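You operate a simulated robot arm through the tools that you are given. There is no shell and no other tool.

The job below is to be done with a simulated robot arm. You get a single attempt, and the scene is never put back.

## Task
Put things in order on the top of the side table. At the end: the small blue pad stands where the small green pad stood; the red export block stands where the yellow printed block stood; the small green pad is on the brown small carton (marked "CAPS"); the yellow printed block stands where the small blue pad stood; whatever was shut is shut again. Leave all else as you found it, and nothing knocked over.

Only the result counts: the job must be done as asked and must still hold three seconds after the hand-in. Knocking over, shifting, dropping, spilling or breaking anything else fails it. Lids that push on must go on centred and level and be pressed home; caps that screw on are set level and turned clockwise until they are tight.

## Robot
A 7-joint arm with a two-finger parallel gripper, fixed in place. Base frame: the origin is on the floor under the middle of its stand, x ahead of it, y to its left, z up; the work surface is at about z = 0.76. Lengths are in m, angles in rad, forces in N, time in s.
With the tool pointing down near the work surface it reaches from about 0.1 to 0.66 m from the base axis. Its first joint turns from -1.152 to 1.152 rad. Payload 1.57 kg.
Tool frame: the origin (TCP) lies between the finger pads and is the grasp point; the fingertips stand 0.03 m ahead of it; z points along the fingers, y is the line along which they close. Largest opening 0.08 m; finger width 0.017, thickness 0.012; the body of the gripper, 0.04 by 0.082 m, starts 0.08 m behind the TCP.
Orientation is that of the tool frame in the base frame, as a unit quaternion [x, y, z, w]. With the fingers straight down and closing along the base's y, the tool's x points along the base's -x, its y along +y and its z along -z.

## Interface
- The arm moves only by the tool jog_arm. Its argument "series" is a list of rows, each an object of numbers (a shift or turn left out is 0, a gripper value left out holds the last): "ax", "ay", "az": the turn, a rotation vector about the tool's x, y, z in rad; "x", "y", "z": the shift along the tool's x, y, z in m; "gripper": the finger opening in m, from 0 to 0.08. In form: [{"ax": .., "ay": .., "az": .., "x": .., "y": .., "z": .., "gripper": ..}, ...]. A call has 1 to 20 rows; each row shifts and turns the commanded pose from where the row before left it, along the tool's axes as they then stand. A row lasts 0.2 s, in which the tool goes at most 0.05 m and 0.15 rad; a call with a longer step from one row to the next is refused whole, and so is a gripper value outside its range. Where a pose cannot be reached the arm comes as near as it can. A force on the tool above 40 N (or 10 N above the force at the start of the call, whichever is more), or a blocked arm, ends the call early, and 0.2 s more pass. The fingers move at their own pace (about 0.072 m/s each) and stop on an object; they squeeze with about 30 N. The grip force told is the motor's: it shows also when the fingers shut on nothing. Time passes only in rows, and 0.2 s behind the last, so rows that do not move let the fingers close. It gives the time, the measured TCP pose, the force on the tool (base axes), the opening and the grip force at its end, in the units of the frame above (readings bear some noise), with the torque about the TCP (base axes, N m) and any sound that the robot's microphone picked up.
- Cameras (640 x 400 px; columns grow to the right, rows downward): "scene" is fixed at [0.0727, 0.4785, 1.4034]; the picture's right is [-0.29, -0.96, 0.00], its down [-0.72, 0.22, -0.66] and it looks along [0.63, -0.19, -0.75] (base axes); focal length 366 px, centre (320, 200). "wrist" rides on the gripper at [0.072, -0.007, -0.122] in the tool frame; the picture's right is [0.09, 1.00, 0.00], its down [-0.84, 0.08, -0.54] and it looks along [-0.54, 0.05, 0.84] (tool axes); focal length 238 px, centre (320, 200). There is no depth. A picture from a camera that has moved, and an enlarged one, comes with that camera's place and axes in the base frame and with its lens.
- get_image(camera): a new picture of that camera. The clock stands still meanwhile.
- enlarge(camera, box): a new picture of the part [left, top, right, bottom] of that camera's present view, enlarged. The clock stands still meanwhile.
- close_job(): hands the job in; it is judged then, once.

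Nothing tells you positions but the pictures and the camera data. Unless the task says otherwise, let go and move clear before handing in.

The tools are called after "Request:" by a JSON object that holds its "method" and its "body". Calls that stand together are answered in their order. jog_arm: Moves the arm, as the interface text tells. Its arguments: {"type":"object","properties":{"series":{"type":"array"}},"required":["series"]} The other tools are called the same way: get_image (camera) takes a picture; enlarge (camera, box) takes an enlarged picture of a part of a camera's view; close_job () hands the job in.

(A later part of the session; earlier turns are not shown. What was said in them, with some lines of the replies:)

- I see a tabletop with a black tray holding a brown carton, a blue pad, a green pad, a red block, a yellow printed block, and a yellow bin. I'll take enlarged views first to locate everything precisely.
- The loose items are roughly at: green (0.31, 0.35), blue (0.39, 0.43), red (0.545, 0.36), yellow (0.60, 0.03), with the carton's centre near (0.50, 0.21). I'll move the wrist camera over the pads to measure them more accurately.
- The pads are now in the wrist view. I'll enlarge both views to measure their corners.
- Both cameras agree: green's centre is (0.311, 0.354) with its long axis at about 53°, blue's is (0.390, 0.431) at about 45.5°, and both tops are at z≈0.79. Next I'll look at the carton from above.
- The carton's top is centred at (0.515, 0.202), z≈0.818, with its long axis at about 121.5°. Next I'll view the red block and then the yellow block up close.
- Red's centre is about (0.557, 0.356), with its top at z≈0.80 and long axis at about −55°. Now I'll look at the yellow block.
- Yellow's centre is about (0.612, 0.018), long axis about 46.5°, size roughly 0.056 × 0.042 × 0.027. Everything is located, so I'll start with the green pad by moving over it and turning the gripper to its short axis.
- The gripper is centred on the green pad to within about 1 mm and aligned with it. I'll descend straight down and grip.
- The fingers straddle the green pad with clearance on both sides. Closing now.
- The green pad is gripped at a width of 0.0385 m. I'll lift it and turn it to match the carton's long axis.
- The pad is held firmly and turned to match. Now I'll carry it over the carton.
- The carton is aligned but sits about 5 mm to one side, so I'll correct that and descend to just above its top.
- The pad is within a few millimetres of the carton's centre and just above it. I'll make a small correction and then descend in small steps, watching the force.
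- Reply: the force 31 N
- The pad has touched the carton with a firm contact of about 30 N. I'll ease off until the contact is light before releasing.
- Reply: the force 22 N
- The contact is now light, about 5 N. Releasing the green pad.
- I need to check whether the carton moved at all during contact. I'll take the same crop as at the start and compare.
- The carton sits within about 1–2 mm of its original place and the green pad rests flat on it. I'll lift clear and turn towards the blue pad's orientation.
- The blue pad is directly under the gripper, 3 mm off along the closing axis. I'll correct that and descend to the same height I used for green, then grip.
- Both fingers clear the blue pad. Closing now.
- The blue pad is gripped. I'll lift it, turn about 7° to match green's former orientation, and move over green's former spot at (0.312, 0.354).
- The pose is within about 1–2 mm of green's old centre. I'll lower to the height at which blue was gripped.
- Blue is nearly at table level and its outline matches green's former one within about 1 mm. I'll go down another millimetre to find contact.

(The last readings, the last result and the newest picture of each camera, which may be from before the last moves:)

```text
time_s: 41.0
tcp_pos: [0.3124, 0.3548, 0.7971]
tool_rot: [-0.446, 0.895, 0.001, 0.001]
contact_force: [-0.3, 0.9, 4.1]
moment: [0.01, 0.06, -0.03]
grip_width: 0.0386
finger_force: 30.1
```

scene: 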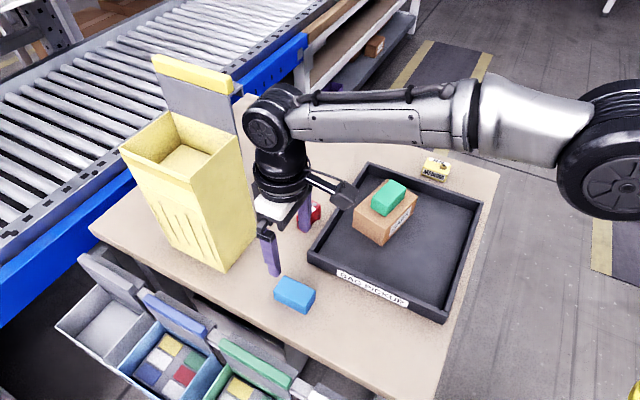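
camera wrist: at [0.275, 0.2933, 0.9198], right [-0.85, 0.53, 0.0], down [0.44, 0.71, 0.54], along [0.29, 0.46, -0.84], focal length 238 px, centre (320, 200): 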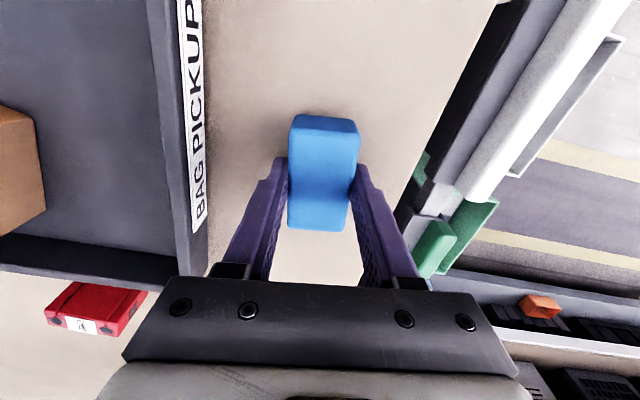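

Light contact of about 4 N shows blue is on the table. I'll release and rise.

Request:
{"method": "jog_arm", "body": {"series": [{"gripper": 0.045}, {"gripper": 0.06}, {"gripper": 0.08}, {"gripper": 0.08}, {"z": -0.01}, {"z": -0.03}, {"z": -0.04}, {"z": -0.05}, {"z": -0.04}, {}]}}

Request:
{"method": "get_image", "body": {"camera": "wrist"}}

Request:
{"method": "enlarge", "body": {"camera": "wrist", "box": [240, 70, 400, 170]}}

```text
time_s: 43.2
tcp_pos: [0.3114, 0.3556, 0.9673]
tool_rot: [-0.446, 0.895, 0.0, 0.0]
contact_force: [-0.3, 0.5, 0.2]
moment: [0.02, -0.02, -0.02]
grip_width: 0.08
finger_force: 0.0
```

```text
taken
camera wrist: at [0.2737, 0.2929, 1.0888], right [-0.85, 0.53, 0.0], down [0.44, 0.71, 0.54], along [0.29, 0.46, -0.84], focal length 238 px, centre (320, 200)
```

wrist: 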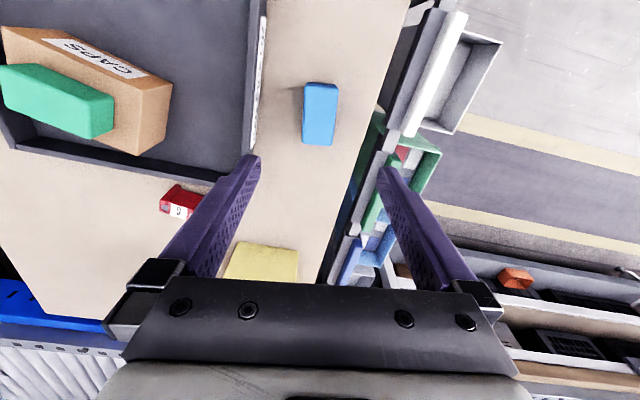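

```text
4.00 times, centred on (320, 120) of wrist
camera zoom: at [0.2737, 0.2929, 1.0888], right [-0.85, 0.53, 0.0], down [0.44, 0.71, 0.54], along [0.29, 0.46, -0.84], focal length 953 px, centre (320, 520)
```

zoom: 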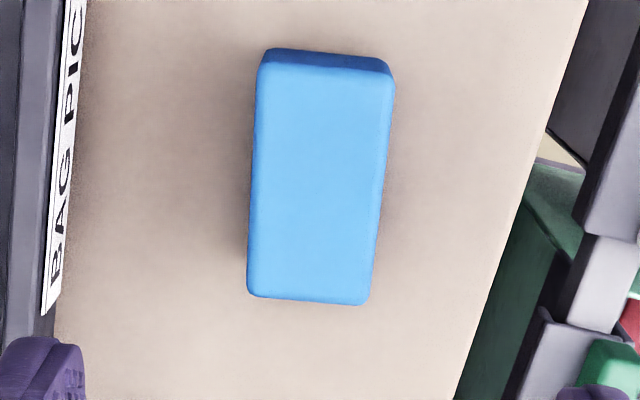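

Blue now sits within about 1 mm of green's old position and flat. Next I'll move over the yellow block and turn slightly to match it.

Request:
{"method": "jog_arm", "body": {"series": [{"az": 0.115}, {"x": 0.00375, "y": -0.045}, {"x": 0.00375, "y": -0.045}, {"x": 0.00375, "y": -0.045}, {"x": 0.00375, "y": -0.045}, {"x": 0.00375, "y": -0.045}, {"x": 0.00375, "y": -0.045}, {"x": 0.00375, "y": -0.045}, {"x": 0.00375, "y": -0.045}, {"x": 0.00375, "y": -0.045}, {"x": 0.00375, "y": -0.045}, {"z": 0.03}, {}, {}]}}

Request:
{"method": "get_image", "body": {"camera": "wrist"}}

Request:
{"method": "enlarge", "body": {"camera": "wrist", "box": [240, 70, 400, 170]}}

Request:
{"method": "get_image", "body": {"camera": "scene"}}

```text
time_s: 46.2
tcp_pos: [0.6097, 0.0174, 0.9369]
tool_rot: [-0.394, 0.919, 0.0, 0.0]
contact_force: [-0.3, 0.2, 0.5]
moment: [0.0, 0.0, 0.0]
grip_width: 0.0801
finger_force: 0.0
```

```text
taken
camera wrist: at [0.5655, -0.0398, 1.0583], right [-0.78, 0.62, 0.0], down [0.52, 0.66, 0.54], along [0.34, 0.43, -0.84], focal length 238 px, centre (320, 200)
```

wrist: 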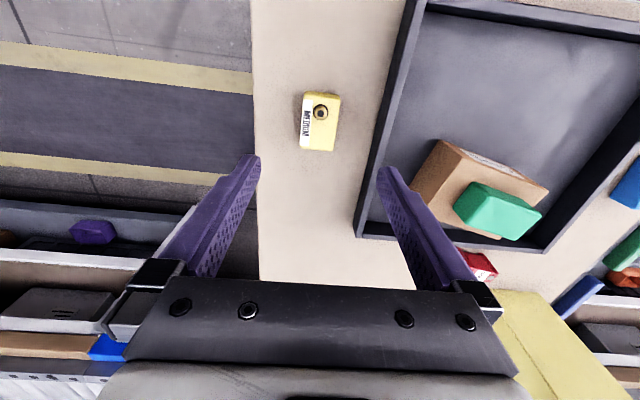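

```text
4.00 times, centred on (320, 120) of wrist
camera zoom: at [0.5655, -0.0398, 1.0583], right [-0.78, 0.62, 0.0], down [0.52, 0.66, 0.54], along [0.34, 0.43, -0.84], focal length 953 px, centre (320, 520)
```

zoom: 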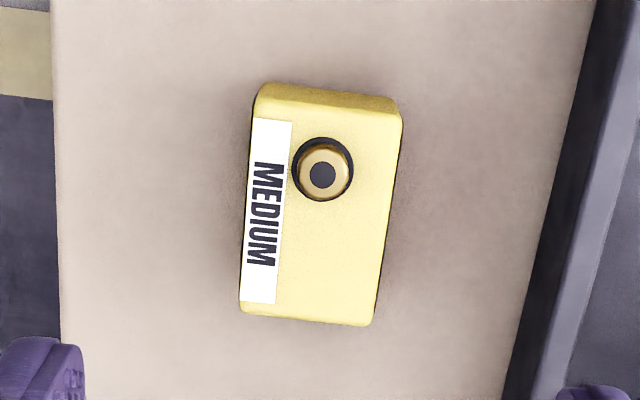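

```text
taken
```

scene: 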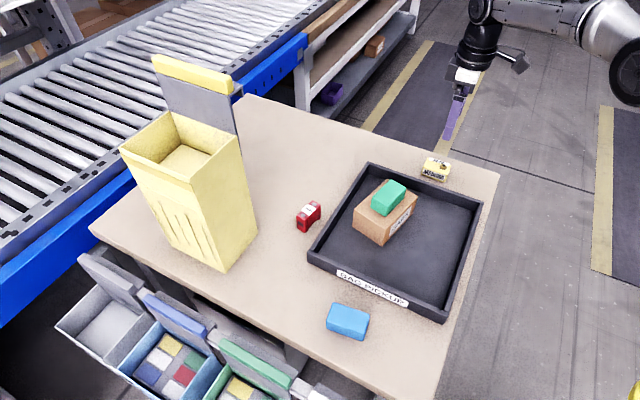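

The gripper is centred on the yellow block within about 1 mm. Its centre is (0.612, 0.017) and its axis is about 45.3°. I'll descend.

Request:
{"method": "jog_arm", "body": {"series": [{"az": 0.02}, {"x": -0.001, "y": -0.001, "z": 0.03}, {"z": 0.03}, {"z": 0.03}, {"z": 0.025}, {"z": 0.015}, {"z": 0.01}, {}, {}]}}

Request:
{"method": "get_image", "body": {"camera": "wrist"}}

Request:
{"method": "enlarge", "body": {"camera": "scene", "box": [360, 100, 520, 210]}}

```text
time_s: 48.2
tcp_pos: [0.612, 0.0156, 0.7977]
tool_rot: [-0.384, 0.923, 0.001, 0.0]
contact_force: [0.4, 0.4, -0.1]
moment: [-0.02, 0.02, 0.02]
grip_width: 0.0801
finger_force: 0.1
```

```text
taken
camera wrist: at [0.5664, -0.0394, 0.9181], right [-0.77, 0.64, 0.0], down [0.53, 0.65, 0.54], along [0.34, 0.42, -0.84], focal length 238 px, centre (320, 200)
```

wrist: 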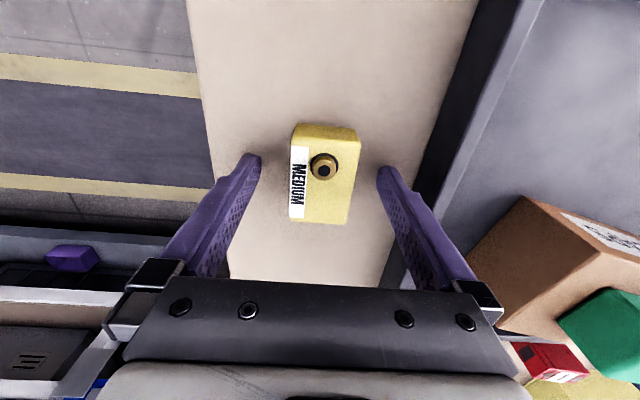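

```text
3.64 times, centred on (440, 155) of scene
camera zoom: at [0.0727, 0.4785, 1.4034], right [-0.29, -0.96, 0.0], down [-0.72, 0.22, -0.66], along [0.63, -0.19, -0.75], focal length 1333 px, centre (-116, 364)
```

zoom: 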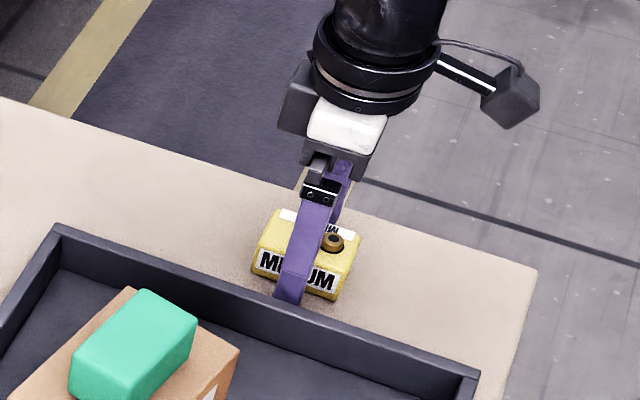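

Both fingers straddle the yellow block and clear the tray wall. Closing now.

Request:
{"method": "jog_arm", "body": {"series": [{"gripper": 0.05}, {"gripper": 0.03}, {"gripper": 0.03}, {"gripper": 0.03}, {"gripper": 0.03}]}}

Request:
{"method": "get_image", "body": {"camera": "wrist"}}

```text
time_s: 49.4
tcp_pos: [0.6119, 0.0166, 0.7971]
tool_rot: [-0.384, 0.923, 0.0, 0.0]
contact_force: [0.5, 0.5, 0.2]
moment: [0.02, 0.05, -0.03]
grip_width: 0.0392
finger_force: 29.7
```

```text
taken
camera wrist: at [0.5664, -0.0393, 0.9183], right [-0.77, 0.64, 0.0], down [0.53, 0.65, 0.54], along [0.34, 0.42, -0.84], focal length 238 px, centre (320, 200)
```

wrist: 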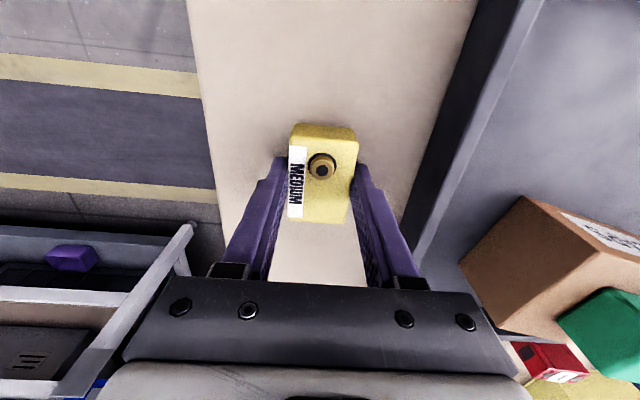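

Yellow is gripped with its centre at the TCP. I'll lift it high, carry it over to blue's former spot at (0.3895, 0.4313), and turn slightly to about 46°.

Request:
{"method": "jog_arm", "body": {"series": [{"z": -0.02}, {"z": -0.04}, {"z": -0.04}, {"z": -0.05}, {"z": -0.05}, {"x": -0.01372, "y": 0.045}, {"x": -0.01372, "y": 0.045}, {"x": -0.01372, "y": 0.045}, {"x": -0.01372, "y": 0.045}, {"x": -0.01372, "y": 0.045}, {"x": -0.01372, "y": 0.045}, {"x": -0.01372, "y": 0.045}, {"x": -0.01372, "y": 0.045}, {"x": -0.01372, "y": 0.045}, {"x": -0.01372, "y": 0.045}, {"az": -0.014}, {}, {}]}}

Request:
{"method": "get_image", "body": {"camera": "scene"}}

Request:
{"method": "get_image", "body": {"camera": "wrist"}}

```text
time_s: 53.2
tcp_pos: [0.3909, 0.4291, 0.9982]
tool_rot: [-0.391, 0.92, 0.0, 0.001]
contact_force: [0.3, 0.3, -1.6]
moment: [0.03, 0.0, -0.01]
grip_width: 0.0391
finger_force: 29.9
```

```text
taken
```

scene: 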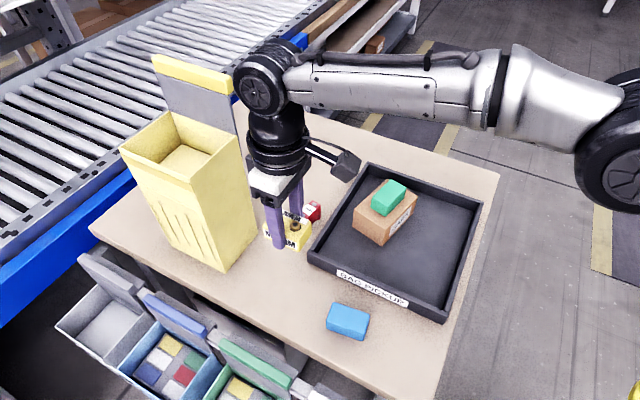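

```text
taken
camera wrist: at [0.3454, 0.3734, 1.1195], right [-0.78, 0.63, 0.0], down [0.53, 0.66, 0.54], along [0.34, 0.42, -0.84], focal length 238 px, centre (320, 200)
```

wrist: 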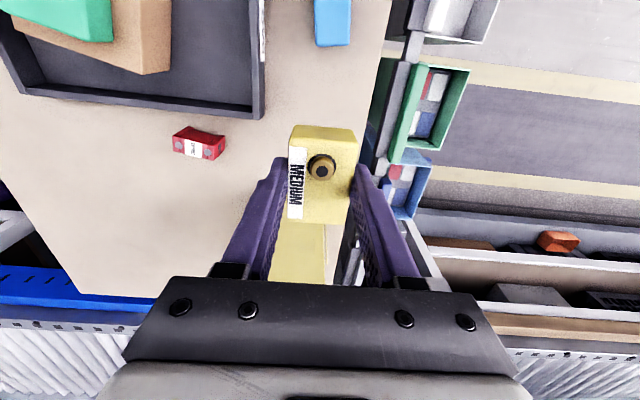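

Request:
{"method": "jog_arm", "body": {"series": [{"z": 0.04}, {"z": 0.04}, {"z": 0.04}, {"z": 0.03}, {"z": 0.02}, {"z": 0.015}, {}, {}]}}

Request:
{"method": "get_image", "body": {"camera": "wrist"}}

Request:
{"method": "enlarge", "body": {"camera": "scene", "box": [250, 240, 410, 340]}}

```text
time_s: 55.0
tcp_pos: [0.3894, 0.4308, 0.8134]
tool_rot: [-0.39, 0.921, 0.0, 0.0]
contact_force: [0.0, -0.7, -1.2]
moment: [0.01, 0.01, 0.0]
grip_width: 0.039
finger_force: 29.9
```

```text
taken
camera wrist: at [0.3444, 0.3754, 0.9348], right [-0.78, 0.63, 0.0], down [0.53, 0.66, 0.54], along [0.34, 0.42, -0.84], focal length 238 px, centre (320, 200)
```

wrist: 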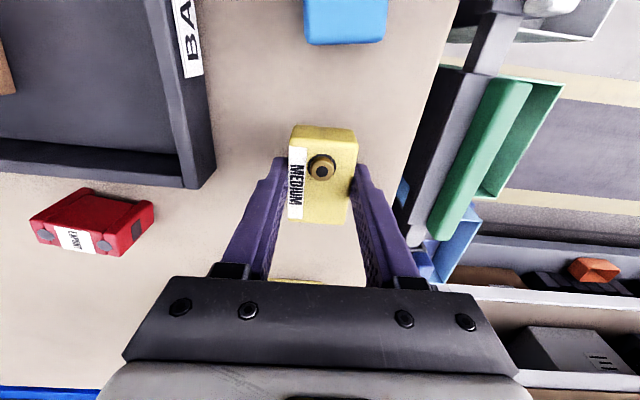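

```text
4.00 times, centred on (330, 290) of scene
camera zoom: at [0.0727, 0.4785, 1.4034], right [-0.29, -0.96, 0.0], down [-0.72, 0.22, -0.66], along [0.63, -0.19, -0.75], focal length 1466 px, centre (280, -160)
```

zoom: 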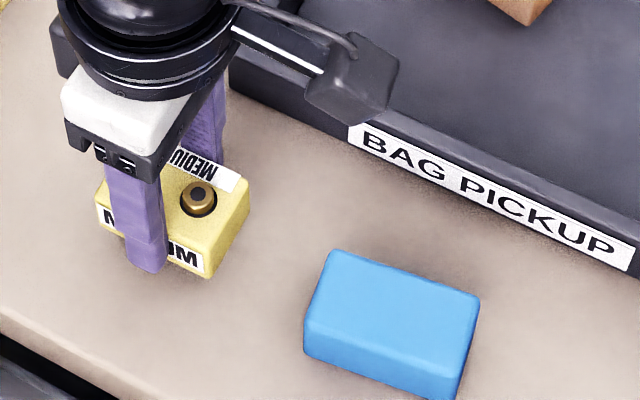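

The position is on target. I'll lower the last 16 mm gently.

Request:
{"method": "jog_arm", "body": {"series": [{"z": 0.006}, {"z": 0.005}, {"z": 0.002}, {"z": 0.001}, {}, {}]}}

```text
time_s: 56.4
tcp_pos: [0.389, 0.4307, 0.7987]
tool_rot: [-0.391, 0.92, -0.001, 0.001]
contact_force: [0.2, -0.8, -1.3]
moment: [0.0, -0.02, -0.03]
grip_width: 0.0392
finger_force: 29.6
```

Request:
{"method": "jog_arm", "body": {"series": [{"z": 0.001}, {}, {}]}}

```text
time_s: 57.2
tcp_pos: [0.3906, 0.43, 0.7984]
tool_rot: [-0.391, 0.921, 0.0, 0.0]
contact_force: [0.5, 0.2, -0.4]
moment: [0.01, -0.01, 0.02]
grip_width: 0.039
finger_force: 30.2
```

Request:
{"method": "jog_arm", "body": {"series": [{"z": 0.001}, {}, {}]}}

```text
time_s: 58.0
tcp_pos: [0.3884, 0.4308, 0.7958]
tool_rot: [-0.391, 0.921, 0.001, 0.001]
contact_force: [-0.1, 0.4, 1.3]
moment: [-0.04, 0.06, -0.01]
grip_width: 0.039
finger_force: 29.7
```

The force has risen from −1.3 N (hanging load) to +1.3 N, so the block is on the table. I'll release and rise.

Request:
{"method": "jog_arm", "body": {"series": [{"gripper": 0.045}, {"gripper": 0.06}, {"gripper": 0.08}, {"gripper": 0.08}, {"z": -0.01}, {"z": -0.03}, {"z": -0.04}, {"z": -0.05}, {"z": -0.03}, {}, {}]}}

Request:
{"method": "enlarge", "body": {"camera": "wrist", "box": [240, 70, 400, 170]}}

Request:
{"method": "get_image", "body": {"camera": "wrist"}}

Request:
{"method": "get_image", "body": {"camera": "scene"}}

```text
time_s: 60.4
tcp_pos: [0.3907, 0.4313, 0.9529]
tool_rot: [-0.39, 0.921, 0.0, 0.0]
contact_force: [0.2, -0.8, 0.3]
moment: [-0.01, 0.02, 0.01]
grip_width: 0.0796
finger_force: 0.0
```

```text
4.00 times, centred on (320, 120) of wrist
camera zoom: at [0.3456, 0.375, 1.0754], right [-0.78, 0.63, 0.0], down [0.53, 0.66, 0.54], along [0.34, 0.42, -0.84], focal length 953 px, centre (320, 520)
```

zoom: 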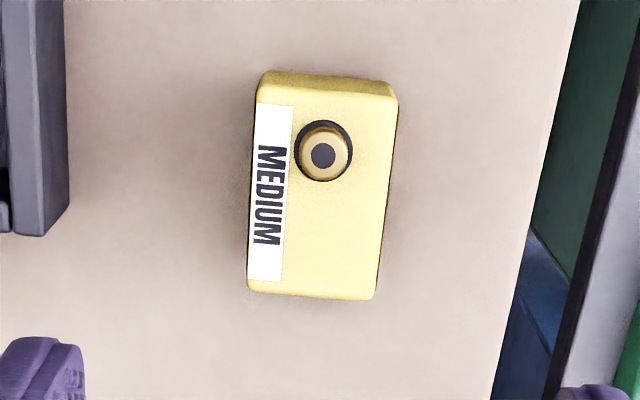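

```text
taken
camera wrist: at [0.3456, 0.375, 1.0754], right [-0.78, 0.63, 0.0], down [0.53, 0.66, 0.54], along [0.34, 0.42, -0.84], focal length 238 px, centre (320, 200)
```

wrist: 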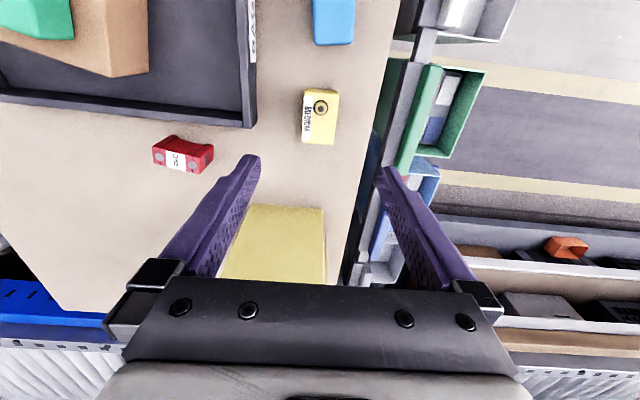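

```text
taken
```

scene: 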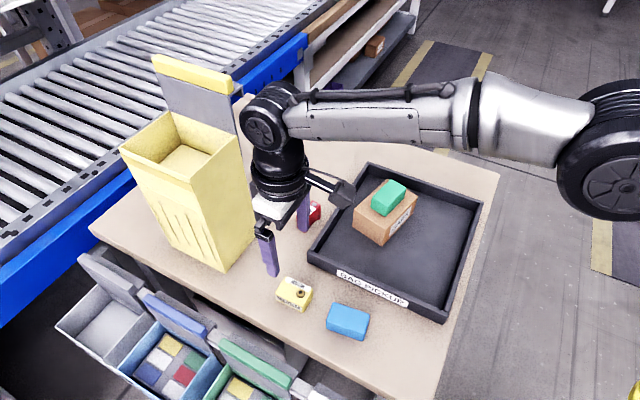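

Yellow stands on blue's former spot, within about 2 mm. Next is the red block: I'll turn the gripper to its short axis at 35° and move over it, keeping well clear of the yellow bin.

Request:
{"method": "jog_arm", "body": {"series": [{"z": -0.03}, {"az": 0.147}, {"az": 0.147}, {"az": 0.147}, {"az": 0.147}, {"az": 0.147}, {"az": 0.147}, {"az": 0.147}, {"az": 0.147}, {"az": 0.147}, {"az": 0.147}, {"az": 0.147}, {"az": 0.147}, {"x": -0.0391, "y": 0.0234}, {"x": -0.0391, "y": 0.0234}, {"x": -0.0391, "y": 0.0234}, {"x": -0.0391, "y": 0.0234}, {}, {}]}}

Request:
{"method": "get_image", "body": {"camera": "wrist"}}

Request:
{"method": "enlarge", "body": {"camera": "wrist", "box": [240, 80, 400, 180]}}

Request:
{"method": "get_image", "body": {"camera": "scene"}}

```text
time_s: 64.4
tcp_pos: [0.5191, 0.3675, 0.9876]
tool_rot: [0.462, 0.887, 0.001, 0.0]
contact_force: [-0.1, 0.6, -0.3]
moment: [0.01, 0.04, -0.04]
grip_width: 0.0797
finger_force: 0.0
out of reach, approached as far as the arm can: row 17
```

```text
taken
camera wrist: at [0.4729, 0.4231, 1.1086], right [0.76, 0.65, 0.0], down [0.54, -0.64, 0.54], along [0.35, -0.41, -0.84], focal length 238 px, centre (320, 200)
```

wrist: 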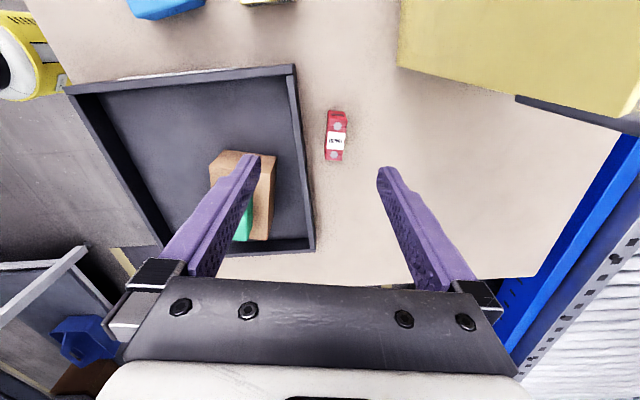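

```text
4.00 times, centred on (320, 130) of wrist
camera zoom: at [0.4729, 0.4231, 1.1086], right [0.76, 0.65, 0.0], down [0.54, -0.64, 0.54], along [0.35, -0.41, -0.84], focal length 953 px, centre (320, 480)
```

zoom: 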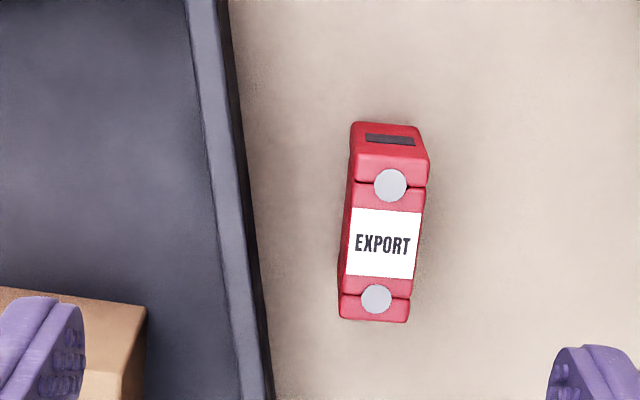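

```text
taken
```

scene: 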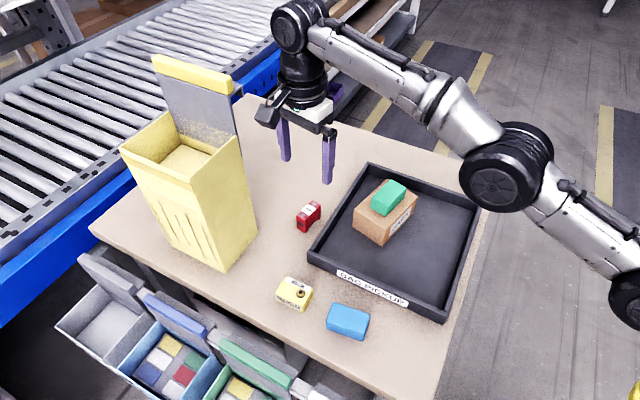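

Red's centre is confirmed at (0.5564, 0.3563) and the gripper is aligned with it, but that spot is just beyond reach at this height. I'll lower a little, where the reach is longer, and see how the arm responds.

Request:
{"method": "jog_arm", "body": {"series": [{"z": 0.02}, {"z": 0.02}, {"z": 0.02}, {}, {}]}}

```text
time_s: 65.6
tcp_pos: [0.5186, 0.3675, 0.9236]
tool_rot: [0.462, 0.887, 0.001, -0.001]
contact_force: [-0.2, 0.3, 0.3]
moment: [0.02, 0.0, -0.03]
grip_width: 0.0798
finger_force: 0.0
```

Request:
{"method": "jog_arm", "body": {"series": [{"z": 0.025}, {"z": 0.025}, {"x": -0.0153, "y": 0.0116}, {"x": -0.0153, "y": 0.0116}, {}, {}]}}

Request:
{"method": "get_image", "body": {"camera": "wrist"}}

Request:
{"method": "get_image", "body": {"camera": "scene"}}

```text
time_s: 67.0
tcp_pos: [0.5549, 0.3567, 0.8755]
tool_rot: [0.461, 0.887, 0.0, 0.001]
contact_force: [0.3, 0.1, -0.6]
moment: [0.0, -0.01, 0.02]
grip_width: 0.0802
finger_force: 0.0
```

```text
taken
camera wrist: at [0.5085, 0.4112, 0.9965], right [0.76, 0.65, 0.0], down [0.54, -0.64, 0.54], along [0.35, -0.41, -0.84], focal length 238 px, centre (320, 200)
```

wrist: 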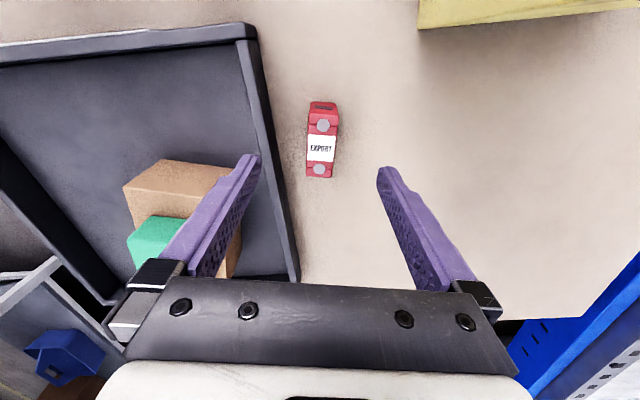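

```text
taken
```

scene: 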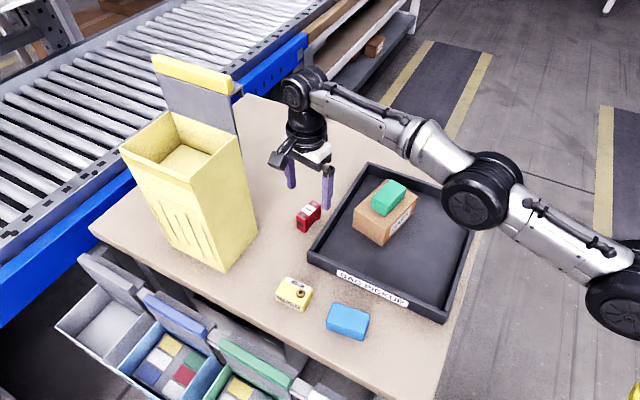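

At this height the red block is reachable. The left finger would come close to the tray wall if fully open, so I'll narrow the opening to 0.046 and check the alignment.

Request:
{"method": "jog_arm", "body": {"series": [{"gripper": 0.046}, {"gripper": 0.046}, {"gripper": 0.046}]}}

Request:
{"method": "enlarge", "body": {"camera": "wrist", "box": [240, 90, 400, 190]}}

```text
time_s: 67.8
tcp_pos: [0.555, 0.3555, 0.8736]
tool_rot: [0.461, 0.887, 0.0, 0.0]
contact_force: [0.4, 0.0, -0.6]
moment: [0.0, 0.0, 0.0]
grip_width: 0.0461
finger_force: 0.0
```

```text
4.00 times, centred on (320, 140) of wrist
camera zoom: at [0.5084, 0.4112, 0.9965], right [0.76, 0.65, 0.0], down [0.54, -0.64, 0.54], along [0.35, -0.41, -0.84], focal length 953 px, centre (320, 440)
```

zoom: 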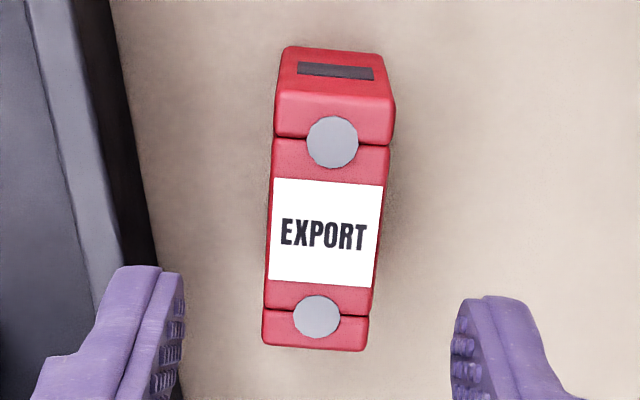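

The gripper is aligned with red within about 1 mm and the fingers clear the tray wall. I'll descend.

Request:
{"method": "jog_arm", "body": {"series": [{"z": 0.025}, {"z": 0.02}, {"z": 0.015}, {"z": 0.01}, {"z": 0.005}, {}, {}]}}

Request:
{"method": "get_image", "body": {"camera": "wrist"}}

Request:
{"method": "enlarge", "body": {"camera": "scene", "box": [260, 140, 420, 250]}}

```text
time_s: 69.4
tcp_pos: [0.5552, 0.3585, 0.7991]
tool_rot: [0.462, 0.887, 0.0, 0.0]
contact_force: [0.6, -0.3, -0.5]
moment: [-0.01, -0.04, 0.03]
grip_width: 0.0463
finger_force: 0.0
```

```text
taken
camera wrist: at [0.5094, 0.4127, 0.9206], right [0.76, 0.65, 0.0], down [0.54, -0.64, 0.54], along [0.35, -0.41, -0.84], focal length 238 px, centre (320, 200)
```

wrist: 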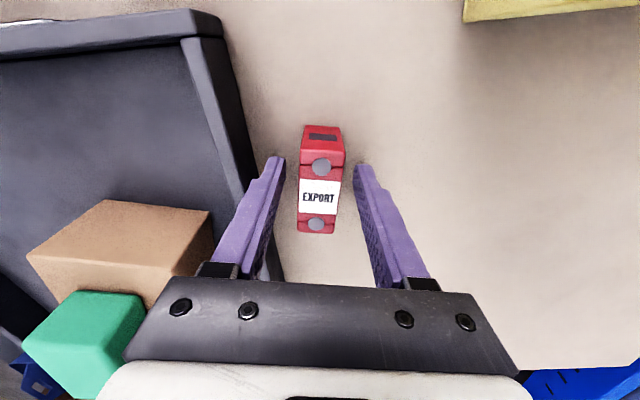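

```text
3.64 times, centred on (340, 195) of scene
camera zoom: at [0.0727, 0.4785, 1.4034], right [-0.29, -0.96, 0.0], down [-0.72, 0.22, -0.66], along [0.63, -0.19, -0.75], focal length 1333 px, centre (247, 218)
```

zoom: 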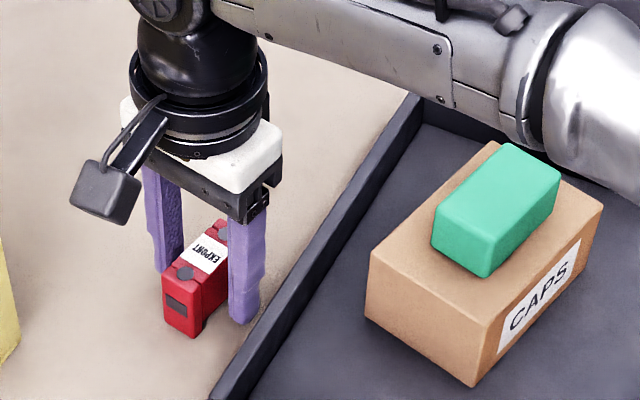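

Red sits between the fingers with clearance on both sides, and the tray is untouched. Closing on it.

Request:
{"method": "jog_arm", "body": {"series": [{"gripper": 0.03}, {"gripper": 0.015}, {"gripper": 0.015}, {"gripper": 0.015}, {"gripper": 0.015}]}}

Request:
{"method": "get_image", "body": {"camera": "wrist"}}

Request:
{"method": "enlarge", "body": {"camera": "wrist", "box": [240, 100, 400, 240]}}

Request:
{"method": "get_image", "body": {"camera": "scene"}}

```text
time_s: 70.6
tcp_pos: [0.5558, 0.3576, 0.7987]
tool_rot: [0.461, 0.887, 0.0, 0.001]
contact_force: [0.3, 0.5, -0.5]
moment: [0.05, -0.01, 0.04]
grip_width: 0.023
finger_force: 29.5
```

```text
taken
camera wrist: at [0.5094, 0.4127, 0.9207], right [0.76, 0.65, 0.0], down [0.54, -0.64, 0.54], along [0.35, -0.41, -0.84], focal length 238 px, centre (320, 200)
```

wrist: 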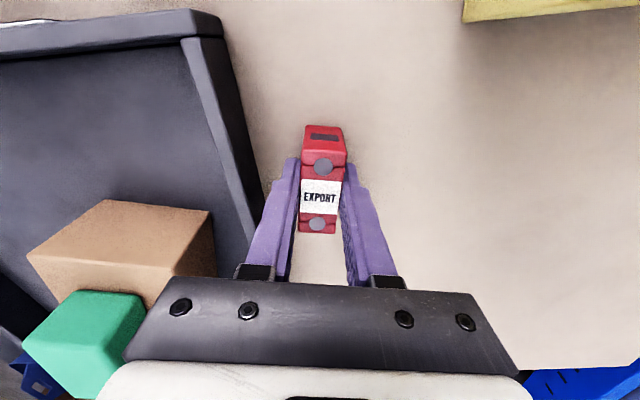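

```text
2.86 times, centred on (320, 170) of wrist
camera zoom: at [0.5094, 0.4127, 0.9207], right [0.76, 0.65, 0.0], down [0.54, -0.64, 0.54], along [0.35, -0.41, -0.84], focal length 681 px, centre (320, 286)
```

zoom: 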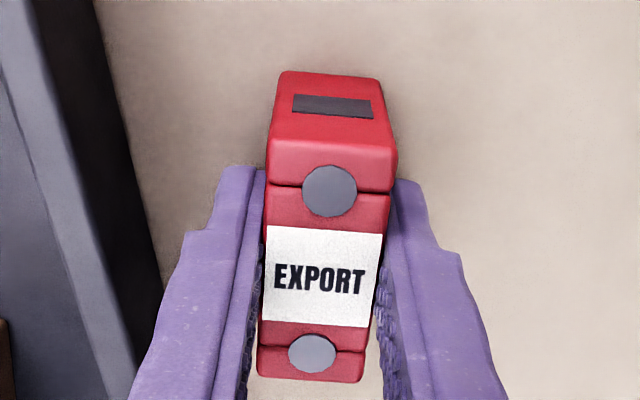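

```text
taken
```

scene: 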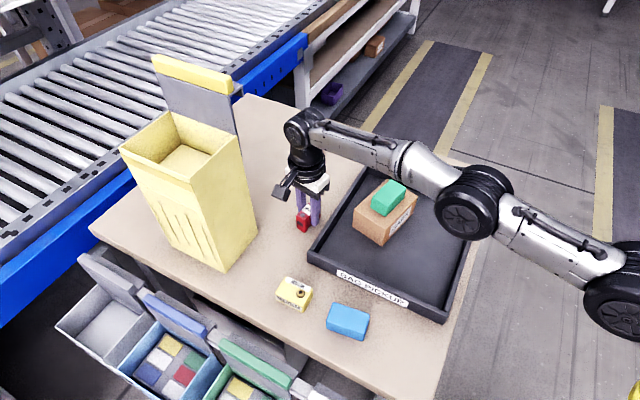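

Red is gripped at a width of 0.023 m. I'll lift it vertically, then bring it inward while rising to a safe height.

Request:
{"method": "jog_arm", "body": {"series": [{"z": -0.015}, {"z": -0.03}, {"z": -0.03}, {"y": -0.02, "z": -0.02}, {"y": -0.02, "z": -0.02}, {"y": -0.02, "z": -0.02}, {"z": -0.025}, {"z": -0.025}, {}, {}]}}

Request:
{"method": "get_image", "body": {"camera": "wrist"}}

Request:
{"method": "get_image", "body": {"camera": "scene"}}

```text
time_s: 72.8
tcp_pos: [0.5058, 0.3239, 0.9849]
tool_rot: [0.463, 0.887, 0.0, 0.0]
contact_force: [0.5, 0.4, -1.2]
moment: [-0.01, -0.03, 0.0]
grip_width: 0.0231
finger_force: 29.9
```

```text
taken
camera wrist: at [0.4594, 0.3788, 1.1061], right [0.76, 0.65, 0.0], down [0.54, -0.64, 0.54], along [0.35, -0.41, -0.84], focal length 238 px, centre (320, 200)
```

wrist: 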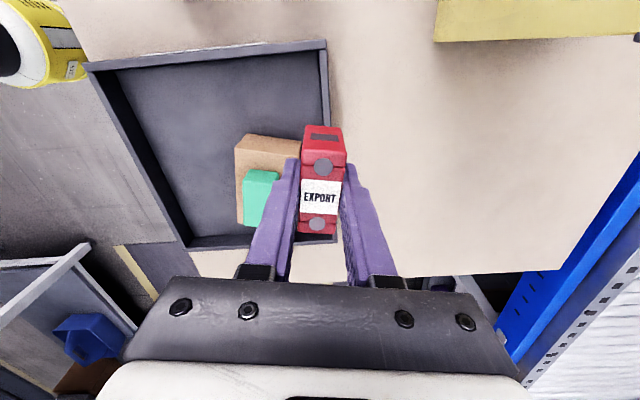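

```text
taken
```

scene: 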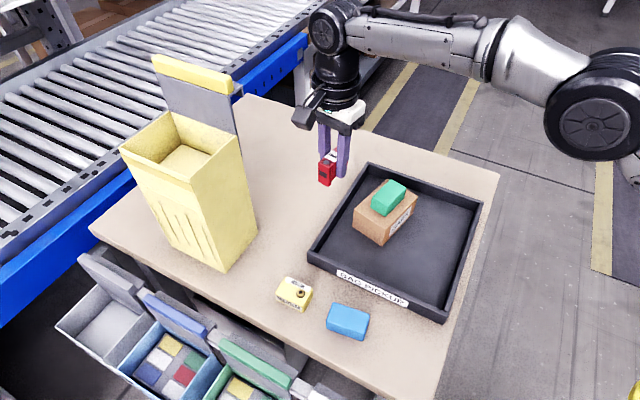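

Red is clear and held upright. I'll turn it about 100° to yellow's former orientation and carry it over yellow's former spot.

Request:
{"method": "jog_arm", "body": {"series": [{"az": -0.14603}, {"az": -0.14603}, {"az": -0.14603}, {"az": -0.14603}, {"az": -0.14603}, {"az": -0.14603}, {"az": -0.14603}, {"az": -0.14603}, {"az": -0.14603}, {"az": -0.14603}, {"az": -0.14603}, {"az": -0.14603}, {"x": 0.02077, "y": -0.04156}, {"x": 0.02077, "y": -0.04156}, {"x": 0.02077, "y": -0.04156}, {"x": 0.02077, "y": -0.04156}, {"x": 0.02077, "y": -0.04156}, {"x": 0.02077, "y": -0.04156}, {"x": 0.02077, "y": -0.04156}, {}]}}

Request:
{"method": "jog_arm", "body": {"series": [{}, {}]}}

Request:
{"method": "get_image", "body": {"camera": "wrist"}}

Request:
{"method": "get_image", "body": {"camera": "scene"}}

```text
time_s: 77.0
tcp_pos: [0.6094, 0.0119, 0.9857]
tool_rot: [-0.386, 0.922, -0.001, 0.0]
contact_force: [0.9, 0.2, 0.0]
moment: [-0.01, 0.01, -0.01]
grip_width: 0.0231
finger_force: 29.9
```

```text
time_s: 77.6
tcp_pos: [0.6103, 0.0119, 0.985]
tool_rot: [-0.386, 0.923, 0.0, 0.0]
contact_force: [-0.2, 0.3, -0.2]
moment: [-0.02, 0.01, -0.01]
grip_width: 0.0231
finger_force: 30.5
```

```text
taken
camera wrist: at [0.5653, -0.0437, 1.1072], right [-0.77, 0.63, 0.0], down [0.53, 0.65, 0.54], along [0.34, 0.42, -0.84], focal length 238 px, centre (320, 200)
```

wrist: 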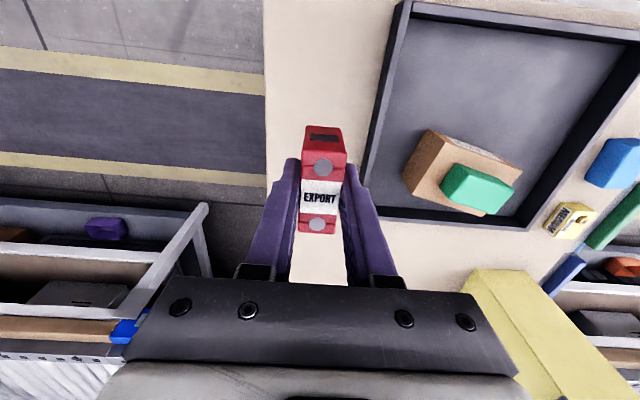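

```text
taken
```

scene: 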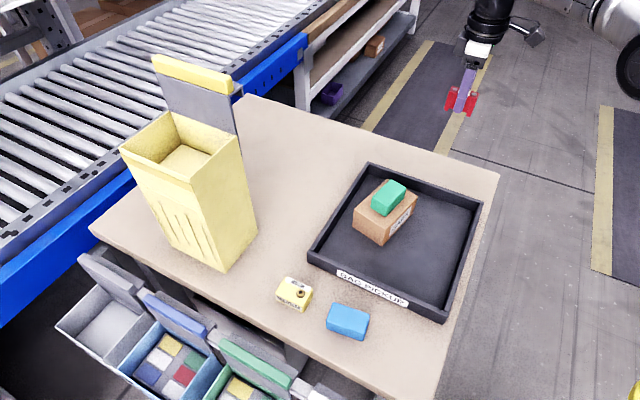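

I'm about 3 mm off the target, so I'll correct that and descend to just above the table.

Request:
{"method": "jog_arm", "body": {"series": [{"x": -0.002, "y": 0.0027}, {"z": 0.04}, {"z": 0.04}, {"z": 0.04}, {"z": 0.03}, {"z": 0.015}, {"z": 0.008}, {}, {}]}}

Request:
{"method": "get_image", "body": {"camera": "wrist"}}

Request:
{"method": "enlarge", "body": {"camera": "scene", "box": [360, 130, 520, 230]}}

```text
time_s: 79.6
tcp_pos: [0.6109, 0.0185, 0.808]
tool_rot: [-0.386, 0.922, 0.0, 0.0]
contact_force: [0.3, -0.1, -0.3]
moment: [0.01, 0.01, 0.02]
grip_width: 0.023
finger_force: 30.0
```

```text
taken
camera wrist: at [0.5652, -0.0379, 0.9312], right [-0.77, 0.63, 0.0], down [0.53, 0.65, 0.54], along [0.34, 0.42, -0.84], focal length 238 px, centre (320, 200)
```

wrist: 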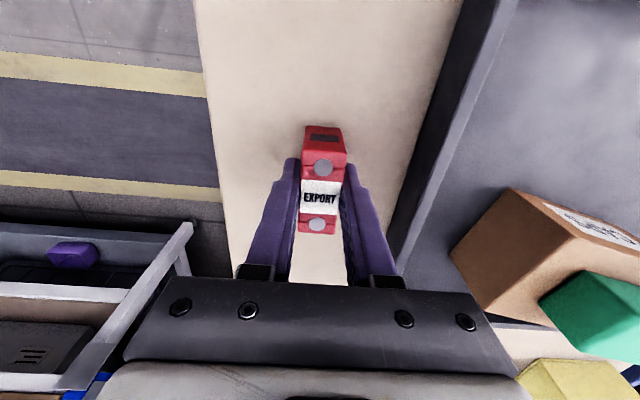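

```text
4.00 times, centred on (440, 180) of scene
camera zoom: at [0.0727, 0.4785, 1.4034], right [-0.29, -0.96, 0.0], down [-0.72, 0.22, -0.66], along [0.63, -0.19, -0.75], focal length 1466 px, centre (-160, 280)
```

zoom: 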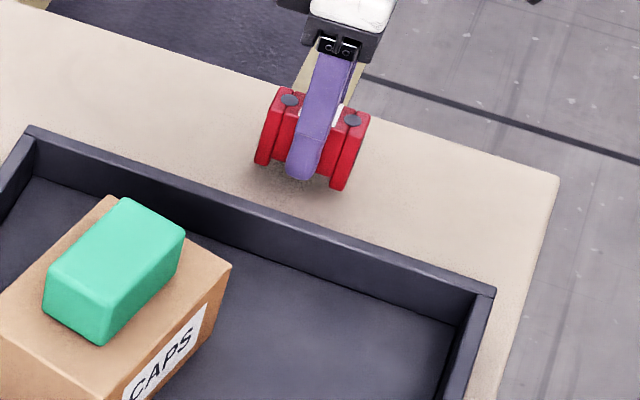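

Request:
{"method": "jog_arm", "body": {"series": [{"x": 0.002, "y": -0.001}, {"z": 0.004}, {"z": 0.003}, {}, {}]}}

Request:
{"method": "get_image", "body": {"camera": "wrist"}}

```text
time_s: 80.8
tcp_pos: [0.6099, 0.0156, 0.8026]
tool_rot: [-0.386, 0.923, 0.0, 0.0]
contact_force: [-0.5, 1.0, -1.2]
moment: [0.02, 0.01, 0.0]
grip_width: 0.023
finger_force: 30.1
```

```text
taken
camera wrist: at [0.5647, -0.0393, 0.925], right [-0.77, 0.63, 0.0], down [0.53, 0.65, 0.54], along [0.34, 0.42, -0.84], focal length 238 px, centre (320, 200)
```

wrist: 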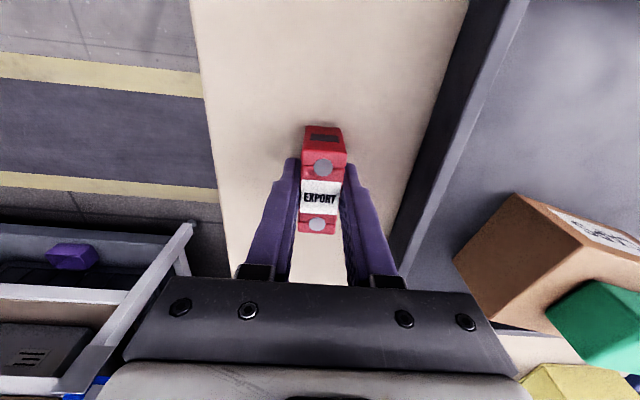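

Request:
{"method": "jog_arm", "body": {"series": [{"z": 0.002}, {"z": 0.001}, {}, {}]}}

```text
time_s: 81.8
tcp_pos: [0.6108, 0.0161, 0.8007]
tool_rot: [-0.386, 0.922, -0.001, 0.0]
contact_force: [-0.1, -0.4, -0.5]
moment: [0.02, 0.01, -0.03]
grip_width: 0.0232
finger_force: 30.4
```

Request:
{"method": "jog_arm", "body": {"series": [{"z": 0.001}, {}, {}]}}

```text
time_s: 82.6
tcp_pos: [0.6105, 0.0154, 0.8002]
tool_rot: [-0.386, 0.922, 0.0, 0.0]
contact_force: [-0.3, -0.4, -1.7]
moment: [0.04, -0.04, 0.0]
grip_width: 0.0233
finger_force: 30.4
```

Request:
{"method": "jog_arm", "body": {"series": [{"z": 0.001}, {}, {}]}}

```text
time_s: 83.4
tcp_pos: [0.6096, 0.0156, 0.799]
tool_rot: [-0.387, 0.922, 0.0, 0.0]
contact_force: [-0.1, 0.2, 0.4]
moment: [-0.02, 0.01, 0.0]
grip_width: 0.023
finger_force: 30.6
```

Request:
{"method": "jog_arm", "body": {"series": [{"z": 0.001}, {}, {}]}}

Request:
{"method": "enlarge", "body": {"camera": "scene", "box": [412, 148, 460, 193]}}

```text
time_s: 84.2
tcp_pos: [0.6098, 0.0144, 0.7987]
tool_rot: [-0.386, 0.922, 0.0, 0.001]
contact_force: [0.4, 1.6, 7.9]
moment: [-0.08, 0.11, 0.03]
grip_width: 0.0234
finger_force: 30.1
```

```text
8.89 times, centred on (436, 170) of scene
camera zoom: at [0.0726, 0.4785, 1.4034], right [-0.29, -0.96, 0.0], down [-0.72, 0.22, -0.66], along [0.63, -0.19, -0.75], focal length 3258 px, centre (-711, 462)
```

zoom: 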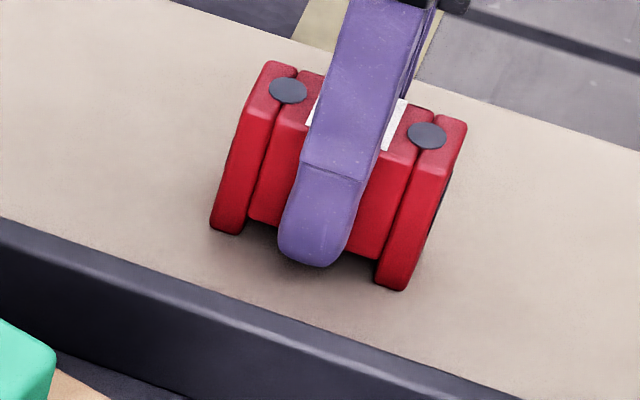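

Red is standing on the table with light contact of about 8 N. I'll ease off slightly, release and rise.

Request:
{"method": "jog_arm", "body": {"series": [{"z": -0.0005}, {"gripper": 0.03}, {"gripper": 0.045}, {"gripper": 0.06}, {"gripper": 0.06}, {"z": -0.01}, {"z": -0.03}, {"z": -0.04}, {"z": -0.05}, {"z": -0.03}, {}, {}]}}

Request:
{"method": "get_image", "body": {"camera": "wrist"}}

Request:
{"method": "enlarge", "body": {"camera": "wrist", "box": [240, 70, 400, 170]}}

Request:
{"method": "get_image", "body": {"camera": "scene"}}

```text
time_s: 86.8
tcp_pos: [0.6122, 0.0191, 0.9569]
tool_rot: [-0.386, 0.923, 0.0, 0.0]
contact_force: [0.1, -1.3, 0.7]
moment: [0.0, -0.01, 0.01]
grip_width: 0.06
finger_force: 0.1
```

```text
taken
camera wrist: at [0.568, -0.037, 1.079], right [-0.77, 0.63, 0.0], down [0.53, 0.65, 0.54], along [0.34, 0.42, -0.84], focal length 238 px, centre (320, 200)
```

wrist: 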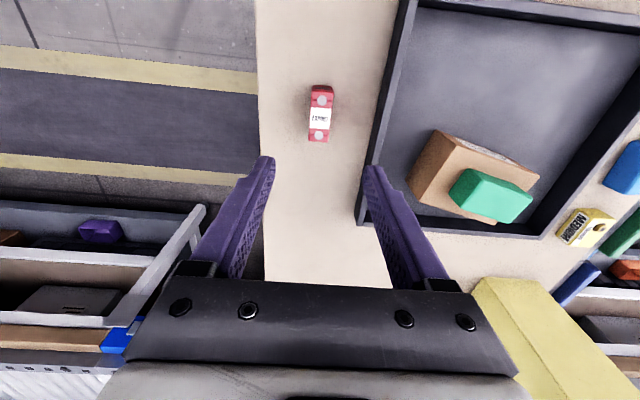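

```text
4.00 times, centred on (320, 120) of wrist
camera zoom: at [0.568, -0.037, 1.079], right [-0.77, 0.63, 0.0], down [0.53, 0.65, 0.54], along [0.34, 0.42, -0.84], focal length 953 px, centre (320, 520)
```

zoom: 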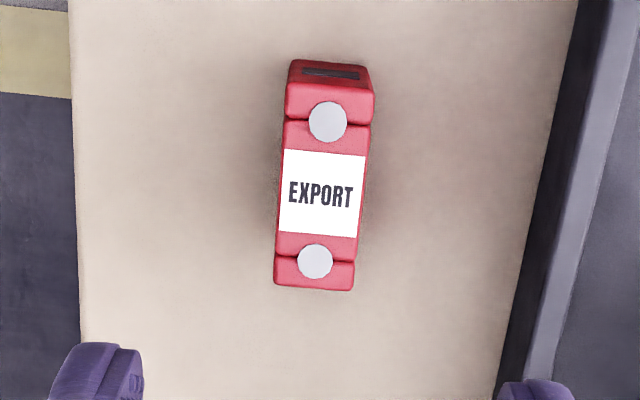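

```text
taken
```

scene: 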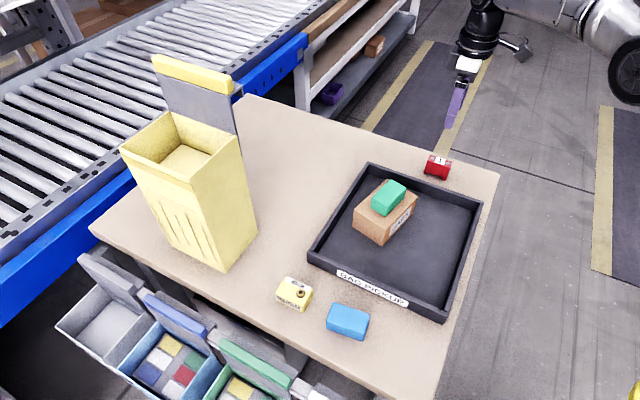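

Red stands on yellow's former spot, within about 1.5 mm. I'll check the final state against the starting crops, especially the carton and tray.

Request:
{"method": "enlarge", "body": {"camera": "scene", "box": [260, 140, 500, 350]}}

Request:
{"method": "enlarge", "body": {"camera": "scene", "box": [260, 180, 420, 280]}}

Request:
{"method": "enlarge", "body": {"camera": "scene", "box": [250, 260, 410, 360]}}

Request:
{"method": "enlarge", "body": {"camera": "scene", "box": [360, 130, 520, 230]}}

```text
1.90 times, centred on (380, 245) of scene
camera zoom: at [0.0727, 0.4785, 1.4034], right [-0.29, -0.96, 0.0], down [-0.72, 0.22, -0.66], along [0.63, -0.19, -0.75], focal length 698 px, centre (206, 114)
```

zoom: 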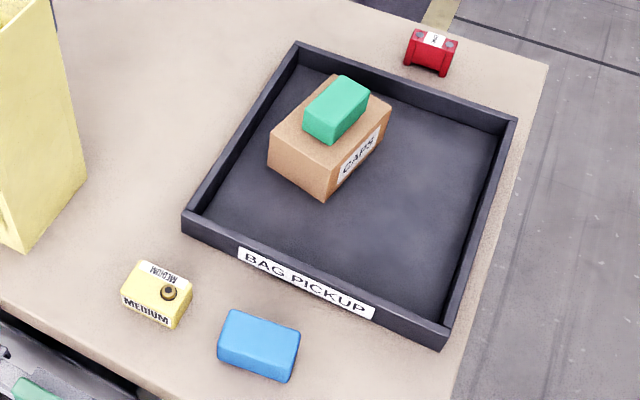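

```text
4.00 times, centred on (340, 230) of scene
camera zoom: at [0.0727, 0.4785, 1.4034], right [-0.29, -0.96, 0.0], down [-0.72, 0.22, -0.66], along [0.63, -0.19, -0.75], focal length 1466 px, centre (240, 80)
```

zoom: 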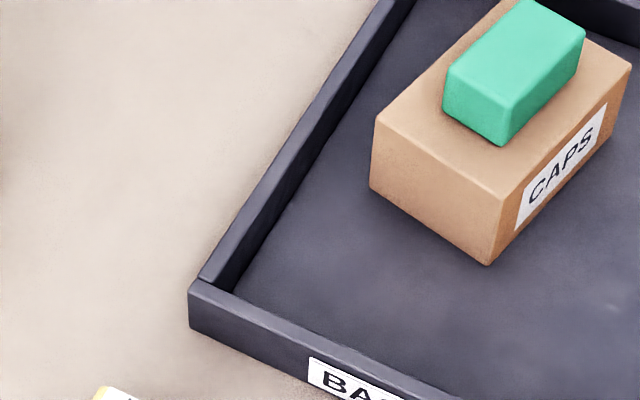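

```text
4.00 times, centred on (330, 310) of scene
camera zoom: at [0.0727, 0.4785, 1.4034], right [-0.29, -0.96, 0.0], down [-0.72, 0.22, -0.66], along [0.63, -0.19, -0.75], focal length 1466 px, centre (280, -240)
```

zoom: 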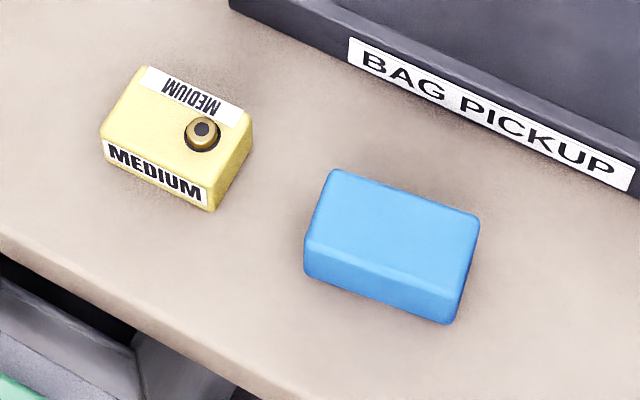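

```text
4.00 times, centred on (440, 180) of scene
camera zoom: at [0.0727, 0.4785, 1.4034], right [-0.29, -0.96, 0.0], down [-0.72, 0.22, -0.66], along [0.63, -0.19, -0.75], focal length 1466 px, centre (-160, 280)
```

zoom: 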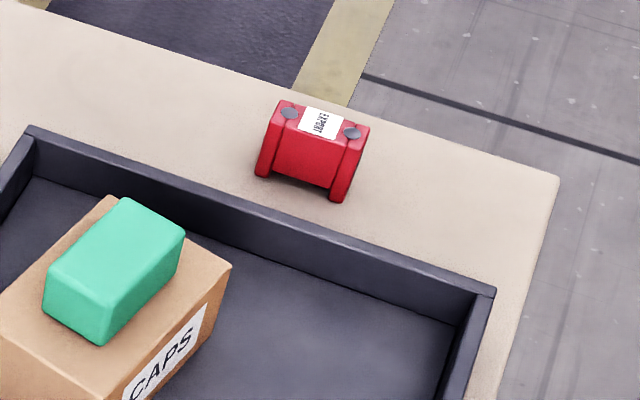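

All four moves match the starting positions within about 1–2 mm:
- **Blue:** on green's spot.
- **Red:** upright on yellow's spot.
- **Yellow:** on blue's spot.
- **Green:** flat on the CAPS carton.

The carton moved by less than 2 mm, the tray and bin look unchanged, and nothing was opened. The gripper is empty and clear, so I'm handing in.

Request:
{"method": "close_job", "body": {}}

```text
The job is handed in.
```

The table is in the order you asked for, and the job is handed in. I don't have the judging result. In my last pictures, each swapped item was within about 1–2 mm of the spot it was meant to take.

- **Blue pad:** stands where the green pad stood.
- **Red export block:** stands upright where the yellow block stood.
- **Yellow printed block:** stands where the blue pad stood.
- **Green pad:** lies flat and roughly centred on the "CAPS" carton.

**Carton:** it shifted slightly, by less than 2 mm, when I set the green pad on it, because the first contact was harder than I intended (about 30 N). I left it there rather than risk pushing it back.

I opened nothing, so there was nothing to shut again. The tray and bin look as I found them, nothing was knocked over, and the gripper was empty and clear at hand-in.
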